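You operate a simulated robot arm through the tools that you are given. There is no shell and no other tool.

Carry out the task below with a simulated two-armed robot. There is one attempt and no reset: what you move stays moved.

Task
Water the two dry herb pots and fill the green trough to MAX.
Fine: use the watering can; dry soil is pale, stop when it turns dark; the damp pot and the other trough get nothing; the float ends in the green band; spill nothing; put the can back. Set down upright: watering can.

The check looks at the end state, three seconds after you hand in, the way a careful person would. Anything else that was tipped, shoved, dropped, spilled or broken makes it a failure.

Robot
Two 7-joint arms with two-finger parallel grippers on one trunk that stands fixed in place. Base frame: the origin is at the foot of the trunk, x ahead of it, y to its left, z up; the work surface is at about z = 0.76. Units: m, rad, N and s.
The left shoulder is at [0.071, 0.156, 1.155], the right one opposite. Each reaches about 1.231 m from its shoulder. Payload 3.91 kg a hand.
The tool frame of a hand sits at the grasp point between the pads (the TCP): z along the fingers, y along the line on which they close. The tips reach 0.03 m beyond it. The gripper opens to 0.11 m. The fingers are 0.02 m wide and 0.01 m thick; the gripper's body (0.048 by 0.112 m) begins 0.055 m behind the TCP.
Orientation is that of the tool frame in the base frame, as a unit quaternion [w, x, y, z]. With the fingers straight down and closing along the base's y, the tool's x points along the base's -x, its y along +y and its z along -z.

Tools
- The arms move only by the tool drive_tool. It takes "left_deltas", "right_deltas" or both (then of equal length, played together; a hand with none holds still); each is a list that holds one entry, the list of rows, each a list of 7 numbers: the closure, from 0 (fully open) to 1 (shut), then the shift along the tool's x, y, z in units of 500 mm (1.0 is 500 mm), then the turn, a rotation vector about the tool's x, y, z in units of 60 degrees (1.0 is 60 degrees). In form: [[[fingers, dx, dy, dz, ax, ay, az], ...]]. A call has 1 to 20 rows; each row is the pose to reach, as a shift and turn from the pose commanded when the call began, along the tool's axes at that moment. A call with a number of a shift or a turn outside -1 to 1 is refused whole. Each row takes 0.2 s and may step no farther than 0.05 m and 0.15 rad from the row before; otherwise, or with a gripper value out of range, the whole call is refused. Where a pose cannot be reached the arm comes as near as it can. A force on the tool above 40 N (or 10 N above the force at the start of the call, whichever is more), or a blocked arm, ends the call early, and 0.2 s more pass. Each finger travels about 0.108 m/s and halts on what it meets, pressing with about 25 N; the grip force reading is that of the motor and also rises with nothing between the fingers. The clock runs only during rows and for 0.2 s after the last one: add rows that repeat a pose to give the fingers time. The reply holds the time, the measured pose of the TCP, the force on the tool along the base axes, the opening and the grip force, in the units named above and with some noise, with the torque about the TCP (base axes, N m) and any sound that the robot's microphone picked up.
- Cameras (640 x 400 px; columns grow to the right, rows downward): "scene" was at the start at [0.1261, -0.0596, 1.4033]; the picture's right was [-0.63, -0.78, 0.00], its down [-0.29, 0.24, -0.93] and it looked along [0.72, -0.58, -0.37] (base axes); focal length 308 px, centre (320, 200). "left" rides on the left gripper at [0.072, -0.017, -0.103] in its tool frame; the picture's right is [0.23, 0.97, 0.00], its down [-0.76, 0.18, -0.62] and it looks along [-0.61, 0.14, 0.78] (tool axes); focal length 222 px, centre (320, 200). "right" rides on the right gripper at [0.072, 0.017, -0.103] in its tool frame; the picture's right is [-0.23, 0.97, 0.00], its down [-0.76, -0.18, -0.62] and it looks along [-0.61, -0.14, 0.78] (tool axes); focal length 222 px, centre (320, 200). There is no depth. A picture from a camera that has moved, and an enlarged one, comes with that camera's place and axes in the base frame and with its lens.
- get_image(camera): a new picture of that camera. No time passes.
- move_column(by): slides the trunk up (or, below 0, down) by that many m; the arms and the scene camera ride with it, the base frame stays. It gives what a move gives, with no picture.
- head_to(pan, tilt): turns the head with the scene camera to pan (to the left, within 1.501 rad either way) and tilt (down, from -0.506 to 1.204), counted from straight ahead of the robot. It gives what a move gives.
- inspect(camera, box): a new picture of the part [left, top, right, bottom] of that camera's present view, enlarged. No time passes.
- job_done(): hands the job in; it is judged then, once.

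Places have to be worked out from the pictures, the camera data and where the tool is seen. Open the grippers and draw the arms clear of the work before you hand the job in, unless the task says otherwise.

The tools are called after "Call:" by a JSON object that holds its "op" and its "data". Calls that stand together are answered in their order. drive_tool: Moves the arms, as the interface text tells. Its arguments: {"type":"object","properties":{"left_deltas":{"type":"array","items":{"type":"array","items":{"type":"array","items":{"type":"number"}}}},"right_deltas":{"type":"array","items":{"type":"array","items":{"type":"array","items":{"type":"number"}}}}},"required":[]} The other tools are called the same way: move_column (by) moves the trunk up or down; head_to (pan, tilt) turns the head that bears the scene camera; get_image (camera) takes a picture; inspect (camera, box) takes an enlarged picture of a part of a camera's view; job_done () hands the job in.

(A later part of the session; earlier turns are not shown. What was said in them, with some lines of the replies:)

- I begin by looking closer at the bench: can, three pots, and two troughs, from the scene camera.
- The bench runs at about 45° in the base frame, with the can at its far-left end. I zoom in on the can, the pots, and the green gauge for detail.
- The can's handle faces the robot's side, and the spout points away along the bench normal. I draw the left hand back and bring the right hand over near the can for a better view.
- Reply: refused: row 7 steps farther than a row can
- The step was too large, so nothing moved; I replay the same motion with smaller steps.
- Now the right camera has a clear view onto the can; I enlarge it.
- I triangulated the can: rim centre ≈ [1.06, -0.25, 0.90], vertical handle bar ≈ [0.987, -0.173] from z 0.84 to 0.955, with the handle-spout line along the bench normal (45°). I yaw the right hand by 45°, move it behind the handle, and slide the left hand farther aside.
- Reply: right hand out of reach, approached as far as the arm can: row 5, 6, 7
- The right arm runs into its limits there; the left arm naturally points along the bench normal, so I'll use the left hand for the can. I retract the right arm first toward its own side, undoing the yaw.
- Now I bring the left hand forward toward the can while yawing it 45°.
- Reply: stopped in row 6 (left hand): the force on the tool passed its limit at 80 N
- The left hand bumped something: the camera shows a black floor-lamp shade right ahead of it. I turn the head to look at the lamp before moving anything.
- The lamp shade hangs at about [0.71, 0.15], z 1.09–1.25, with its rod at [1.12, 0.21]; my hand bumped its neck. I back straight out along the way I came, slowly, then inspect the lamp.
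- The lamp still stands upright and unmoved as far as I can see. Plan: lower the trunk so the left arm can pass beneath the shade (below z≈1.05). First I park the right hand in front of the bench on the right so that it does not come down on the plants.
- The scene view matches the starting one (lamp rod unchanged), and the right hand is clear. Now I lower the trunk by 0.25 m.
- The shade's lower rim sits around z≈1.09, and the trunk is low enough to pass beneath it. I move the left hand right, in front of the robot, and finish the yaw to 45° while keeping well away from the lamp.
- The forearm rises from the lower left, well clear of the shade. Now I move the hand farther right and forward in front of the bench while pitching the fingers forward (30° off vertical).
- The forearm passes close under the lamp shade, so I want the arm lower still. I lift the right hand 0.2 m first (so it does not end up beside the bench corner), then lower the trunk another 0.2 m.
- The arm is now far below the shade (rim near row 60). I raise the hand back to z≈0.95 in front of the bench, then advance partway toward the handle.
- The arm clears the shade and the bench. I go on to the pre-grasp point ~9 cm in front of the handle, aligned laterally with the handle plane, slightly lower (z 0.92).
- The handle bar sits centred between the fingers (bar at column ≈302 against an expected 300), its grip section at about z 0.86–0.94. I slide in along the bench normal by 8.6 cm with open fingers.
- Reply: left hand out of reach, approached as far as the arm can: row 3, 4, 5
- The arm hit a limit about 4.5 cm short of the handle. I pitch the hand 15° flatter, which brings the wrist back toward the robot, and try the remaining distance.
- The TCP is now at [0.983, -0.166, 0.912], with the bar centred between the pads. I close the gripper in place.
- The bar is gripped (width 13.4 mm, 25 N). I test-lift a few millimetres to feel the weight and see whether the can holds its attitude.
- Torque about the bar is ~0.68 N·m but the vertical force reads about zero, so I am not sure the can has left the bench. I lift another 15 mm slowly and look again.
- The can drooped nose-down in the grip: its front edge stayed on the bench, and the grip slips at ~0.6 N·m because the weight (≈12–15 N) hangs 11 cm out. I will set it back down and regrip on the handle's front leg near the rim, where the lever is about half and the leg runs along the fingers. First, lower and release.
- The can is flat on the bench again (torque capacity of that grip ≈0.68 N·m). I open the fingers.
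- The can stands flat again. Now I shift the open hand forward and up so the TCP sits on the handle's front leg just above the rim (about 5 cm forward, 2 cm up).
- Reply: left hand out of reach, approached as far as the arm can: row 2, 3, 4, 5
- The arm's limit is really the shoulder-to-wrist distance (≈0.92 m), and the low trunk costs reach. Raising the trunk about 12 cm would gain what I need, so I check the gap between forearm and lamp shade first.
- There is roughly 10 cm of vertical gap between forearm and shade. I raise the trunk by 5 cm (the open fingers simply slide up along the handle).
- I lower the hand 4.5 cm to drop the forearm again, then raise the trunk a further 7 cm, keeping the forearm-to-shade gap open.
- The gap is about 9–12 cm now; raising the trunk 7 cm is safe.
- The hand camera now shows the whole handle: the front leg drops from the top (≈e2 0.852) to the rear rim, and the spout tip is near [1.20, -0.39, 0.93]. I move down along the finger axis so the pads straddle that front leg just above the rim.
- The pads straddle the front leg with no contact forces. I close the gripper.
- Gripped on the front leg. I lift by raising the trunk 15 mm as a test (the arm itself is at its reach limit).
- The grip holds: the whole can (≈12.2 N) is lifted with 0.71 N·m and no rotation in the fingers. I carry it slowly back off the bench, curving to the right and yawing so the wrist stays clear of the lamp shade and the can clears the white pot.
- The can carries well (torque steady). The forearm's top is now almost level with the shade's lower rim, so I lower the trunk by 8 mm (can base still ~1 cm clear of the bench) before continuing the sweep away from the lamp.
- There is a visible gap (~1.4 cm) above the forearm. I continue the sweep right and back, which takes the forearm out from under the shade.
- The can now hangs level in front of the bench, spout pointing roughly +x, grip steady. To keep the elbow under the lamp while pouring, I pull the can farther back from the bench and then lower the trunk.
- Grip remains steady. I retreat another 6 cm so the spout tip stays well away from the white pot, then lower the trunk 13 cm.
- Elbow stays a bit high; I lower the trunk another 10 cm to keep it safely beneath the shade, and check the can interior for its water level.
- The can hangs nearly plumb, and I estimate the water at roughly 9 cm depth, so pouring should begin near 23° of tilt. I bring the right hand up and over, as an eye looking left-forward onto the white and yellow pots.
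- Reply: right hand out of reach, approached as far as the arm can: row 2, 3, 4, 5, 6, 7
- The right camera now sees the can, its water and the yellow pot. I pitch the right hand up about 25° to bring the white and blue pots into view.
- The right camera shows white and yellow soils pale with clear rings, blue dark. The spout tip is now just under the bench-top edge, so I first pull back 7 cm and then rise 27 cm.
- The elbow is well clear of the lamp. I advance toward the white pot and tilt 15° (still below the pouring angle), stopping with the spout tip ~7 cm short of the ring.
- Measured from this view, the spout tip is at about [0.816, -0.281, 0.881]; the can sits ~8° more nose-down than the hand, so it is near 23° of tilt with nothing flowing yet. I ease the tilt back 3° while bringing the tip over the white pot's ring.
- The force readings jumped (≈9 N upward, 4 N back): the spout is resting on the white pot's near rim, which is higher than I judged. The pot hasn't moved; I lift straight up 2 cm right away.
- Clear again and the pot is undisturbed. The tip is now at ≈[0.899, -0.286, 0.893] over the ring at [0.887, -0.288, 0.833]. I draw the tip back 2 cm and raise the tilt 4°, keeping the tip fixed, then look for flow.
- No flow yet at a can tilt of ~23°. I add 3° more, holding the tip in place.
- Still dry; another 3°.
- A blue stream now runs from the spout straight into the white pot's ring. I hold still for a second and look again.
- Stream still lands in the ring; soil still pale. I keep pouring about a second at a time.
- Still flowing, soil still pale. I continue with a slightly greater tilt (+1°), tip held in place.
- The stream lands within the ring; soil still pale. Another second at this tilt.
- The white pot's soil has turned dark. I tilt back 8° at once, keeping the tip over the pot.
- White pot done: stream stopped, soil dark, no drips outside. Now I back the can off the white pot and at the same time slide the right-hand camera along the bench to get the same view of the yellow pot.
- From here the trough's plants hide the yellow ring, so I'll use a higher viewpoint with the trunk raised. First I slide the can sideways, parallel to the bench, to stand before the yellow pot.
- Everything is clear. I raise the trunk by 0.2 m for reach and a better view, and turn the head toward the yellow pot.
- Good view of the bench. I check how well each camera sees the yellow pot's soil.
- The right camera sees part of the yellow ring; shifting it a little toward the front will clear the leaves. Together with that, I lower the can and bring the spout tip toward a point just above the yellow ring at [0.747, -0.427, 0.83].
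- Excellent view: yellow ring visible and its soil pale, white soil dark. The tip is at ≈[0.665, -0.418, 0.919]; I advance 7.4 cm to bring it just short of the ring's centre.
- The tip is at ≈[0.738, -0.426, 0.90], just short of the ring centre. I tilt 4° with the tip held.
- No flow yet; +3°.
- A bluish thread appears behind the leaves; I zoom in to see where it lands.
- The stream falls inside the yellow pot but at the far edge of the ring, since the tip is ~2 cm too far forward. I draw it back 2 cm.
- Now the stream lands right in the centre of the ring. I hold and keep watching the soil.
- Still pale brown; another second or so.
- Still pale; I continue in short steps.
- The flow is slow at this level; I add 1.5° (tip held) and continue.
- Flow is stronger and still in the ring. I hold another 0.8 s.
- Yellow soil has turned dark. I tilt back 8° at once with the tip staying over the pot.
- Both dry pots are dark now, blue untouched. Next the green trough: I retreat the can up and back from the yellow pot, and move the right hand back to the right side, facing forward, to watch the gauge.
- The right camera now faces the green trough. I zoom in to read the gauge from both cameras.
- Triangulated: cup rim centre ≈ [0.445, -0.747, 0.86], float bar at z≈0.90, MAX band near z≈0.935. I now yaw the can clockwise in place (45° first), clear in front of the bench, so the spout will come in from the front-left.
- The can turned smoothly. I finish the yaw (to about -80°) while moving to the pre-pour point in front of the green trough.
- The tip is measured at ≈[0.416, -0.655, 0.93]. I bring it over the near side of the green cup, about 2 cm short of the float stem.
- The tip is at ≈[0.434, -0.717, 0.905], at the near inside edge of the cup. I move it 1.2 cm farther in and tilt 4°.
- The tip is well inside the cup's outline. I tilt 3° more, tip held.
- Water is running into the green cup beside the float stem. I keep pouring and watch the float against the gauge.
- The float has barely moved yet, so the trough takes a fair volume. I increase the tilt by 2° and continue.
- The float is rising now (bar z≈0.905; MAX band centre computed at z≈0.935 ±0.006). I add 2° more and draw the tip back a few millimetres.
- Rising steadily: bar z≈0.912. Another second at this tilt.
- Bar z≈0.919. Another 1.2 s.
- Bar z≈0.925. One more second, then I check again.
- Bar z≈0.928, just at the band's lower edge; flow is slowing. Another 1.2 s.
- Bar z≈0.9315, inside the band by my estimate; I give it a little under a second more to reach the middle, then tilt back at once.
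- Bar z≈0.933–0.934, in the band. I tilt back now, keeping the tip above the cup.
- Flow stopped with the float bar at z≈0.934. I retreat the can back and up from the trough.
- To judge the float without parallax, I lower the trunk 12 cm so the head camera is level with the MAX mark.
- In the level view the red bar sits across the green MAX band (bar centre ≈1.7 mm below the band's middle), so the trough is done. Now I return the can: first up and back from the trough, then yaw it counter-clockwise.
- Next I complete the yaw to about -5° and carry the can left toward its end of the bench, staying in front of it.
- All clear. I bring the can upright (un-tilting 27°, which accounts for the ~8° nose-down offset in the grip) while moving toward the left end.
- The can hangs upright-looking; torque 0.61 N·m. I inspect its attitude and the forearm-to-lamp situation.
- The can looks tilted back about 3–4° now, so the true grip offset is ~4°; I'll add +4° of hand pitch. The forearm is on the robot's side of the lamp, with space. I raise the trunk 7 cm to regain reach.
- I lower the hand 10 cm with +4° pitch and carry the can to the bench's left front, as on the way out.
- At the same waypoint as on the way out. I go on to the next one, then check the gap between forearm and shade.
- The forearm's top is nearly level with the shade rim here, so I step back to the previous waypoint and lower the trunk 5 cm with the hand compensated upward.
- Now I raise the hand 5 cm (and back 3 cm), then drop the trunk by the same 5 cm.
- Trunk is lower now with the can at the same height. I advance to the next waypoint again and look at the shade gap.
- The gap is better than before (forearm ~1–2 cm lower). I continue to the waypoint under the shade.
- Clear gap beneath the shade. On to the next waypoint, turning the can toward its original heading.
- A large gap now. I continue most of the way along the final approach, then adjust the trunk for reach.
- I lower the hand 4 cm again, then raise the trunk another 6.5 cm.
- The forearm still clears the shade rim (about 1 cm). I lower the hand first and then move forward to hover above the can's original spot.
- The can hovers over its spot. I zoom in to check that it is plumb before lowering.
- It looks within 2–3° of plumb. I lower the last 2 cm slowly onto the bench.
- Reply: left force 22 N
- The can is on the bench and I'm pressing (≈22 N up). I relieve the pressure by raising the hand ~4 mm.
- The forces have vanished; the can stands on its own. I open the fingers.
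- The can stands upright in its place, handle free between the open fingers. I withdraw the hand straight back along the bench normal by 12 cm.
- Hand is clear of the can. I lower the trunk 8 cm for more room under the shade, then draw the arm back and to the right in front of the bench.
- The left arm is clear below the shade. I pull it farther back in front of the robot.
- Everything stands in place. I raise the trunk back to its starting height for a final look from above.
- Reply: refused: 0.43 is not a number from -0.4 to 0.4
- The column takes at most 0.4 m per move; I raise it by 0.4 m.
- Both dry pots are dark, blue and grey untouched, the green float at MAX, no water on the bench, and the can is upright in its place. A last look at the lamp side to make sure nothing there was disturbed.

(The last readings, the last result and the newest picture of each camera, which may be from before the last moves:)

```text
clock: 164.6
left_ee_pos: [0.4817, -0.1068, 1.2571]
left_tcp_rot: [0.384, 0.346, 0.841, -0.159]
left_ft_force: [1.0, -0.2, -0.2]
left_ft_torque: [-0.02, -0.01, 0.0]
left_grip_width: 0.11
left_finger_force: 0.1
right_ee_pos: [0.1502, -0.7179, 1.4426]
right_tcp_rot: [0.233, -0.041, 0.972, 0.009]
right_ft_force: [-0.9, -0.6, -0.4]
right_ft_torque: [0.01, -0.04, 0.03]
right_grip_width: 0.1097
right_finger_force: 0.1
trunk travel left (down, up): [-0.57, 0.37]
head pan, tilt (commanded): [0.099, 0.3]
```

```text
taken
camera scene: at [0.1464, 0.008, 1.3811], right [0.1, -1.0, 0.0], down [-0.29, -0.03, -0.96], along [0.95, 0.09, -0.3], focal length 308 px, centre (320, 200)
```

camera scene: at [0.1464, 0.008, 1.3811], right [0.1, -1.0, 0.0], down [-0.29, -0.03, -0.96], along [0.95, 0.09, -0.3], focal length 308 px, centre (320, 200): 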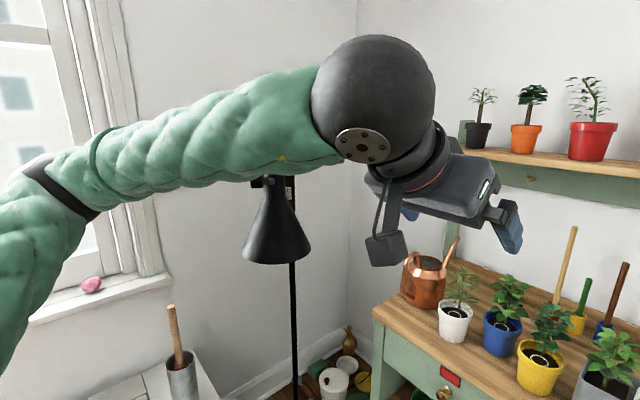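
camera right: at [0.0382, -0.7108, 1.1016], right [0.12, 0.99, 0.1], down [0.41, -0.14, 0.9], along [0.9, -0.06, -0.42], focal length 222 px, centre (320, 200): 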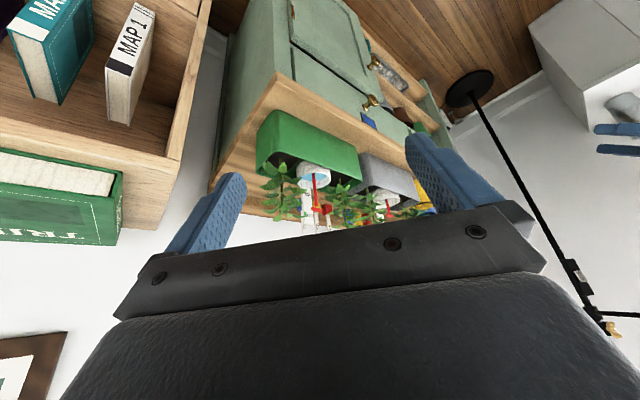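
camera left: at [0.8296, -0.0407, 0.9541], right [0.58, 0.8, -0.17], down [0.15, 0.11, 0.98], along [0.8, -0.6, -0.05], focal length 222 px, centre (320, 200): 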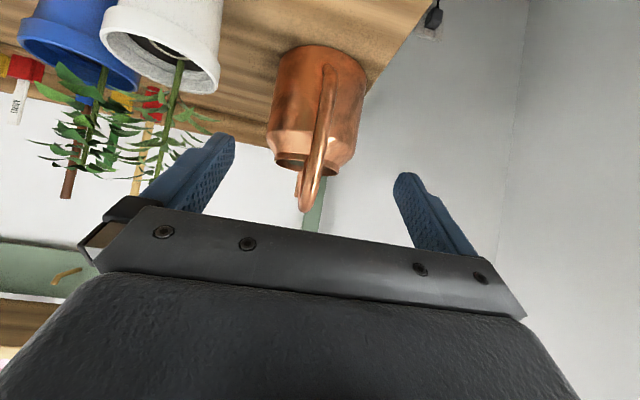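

The lamp and everything else stand as they were, the grippers are open, and both arms are clear of the bench. I hand the job in.

Call:
{"op": "job_done", "data": {}}

```text
The job is handed in.
```

I watered the two dry pots (white and yellow), filled the green trough to MAX, and put the can back. The job is handed in, but I haven't seen the check's verdict.

- **Pots:** both soils turned dark and I stopped pouring then. The blue pot got nothing.
- **Green trough:** seen level with the mark, the red bar sits across the green band, about 2 mm below its middle. The grey trough got nothing.
- **Can:** it stands upright within about a centimetre of where it started. I saw no water on the bench.

These things touched or stressed something along the way:

- **Lamp:** early on, the left hand bumped the floor lamp hard enough to trip the force limit (80 N). It still looks upright and where it was.
- **White pot:** the spout briefly rested on the rim (about 9 N) before I lifted it. The pot did not move.
- **Can:** on the first lift it tipped forward in the grip with its front edge still on the bench. I set it down and took hold closer to the rim.

Both grippers are open and the arms are clear of the bench.
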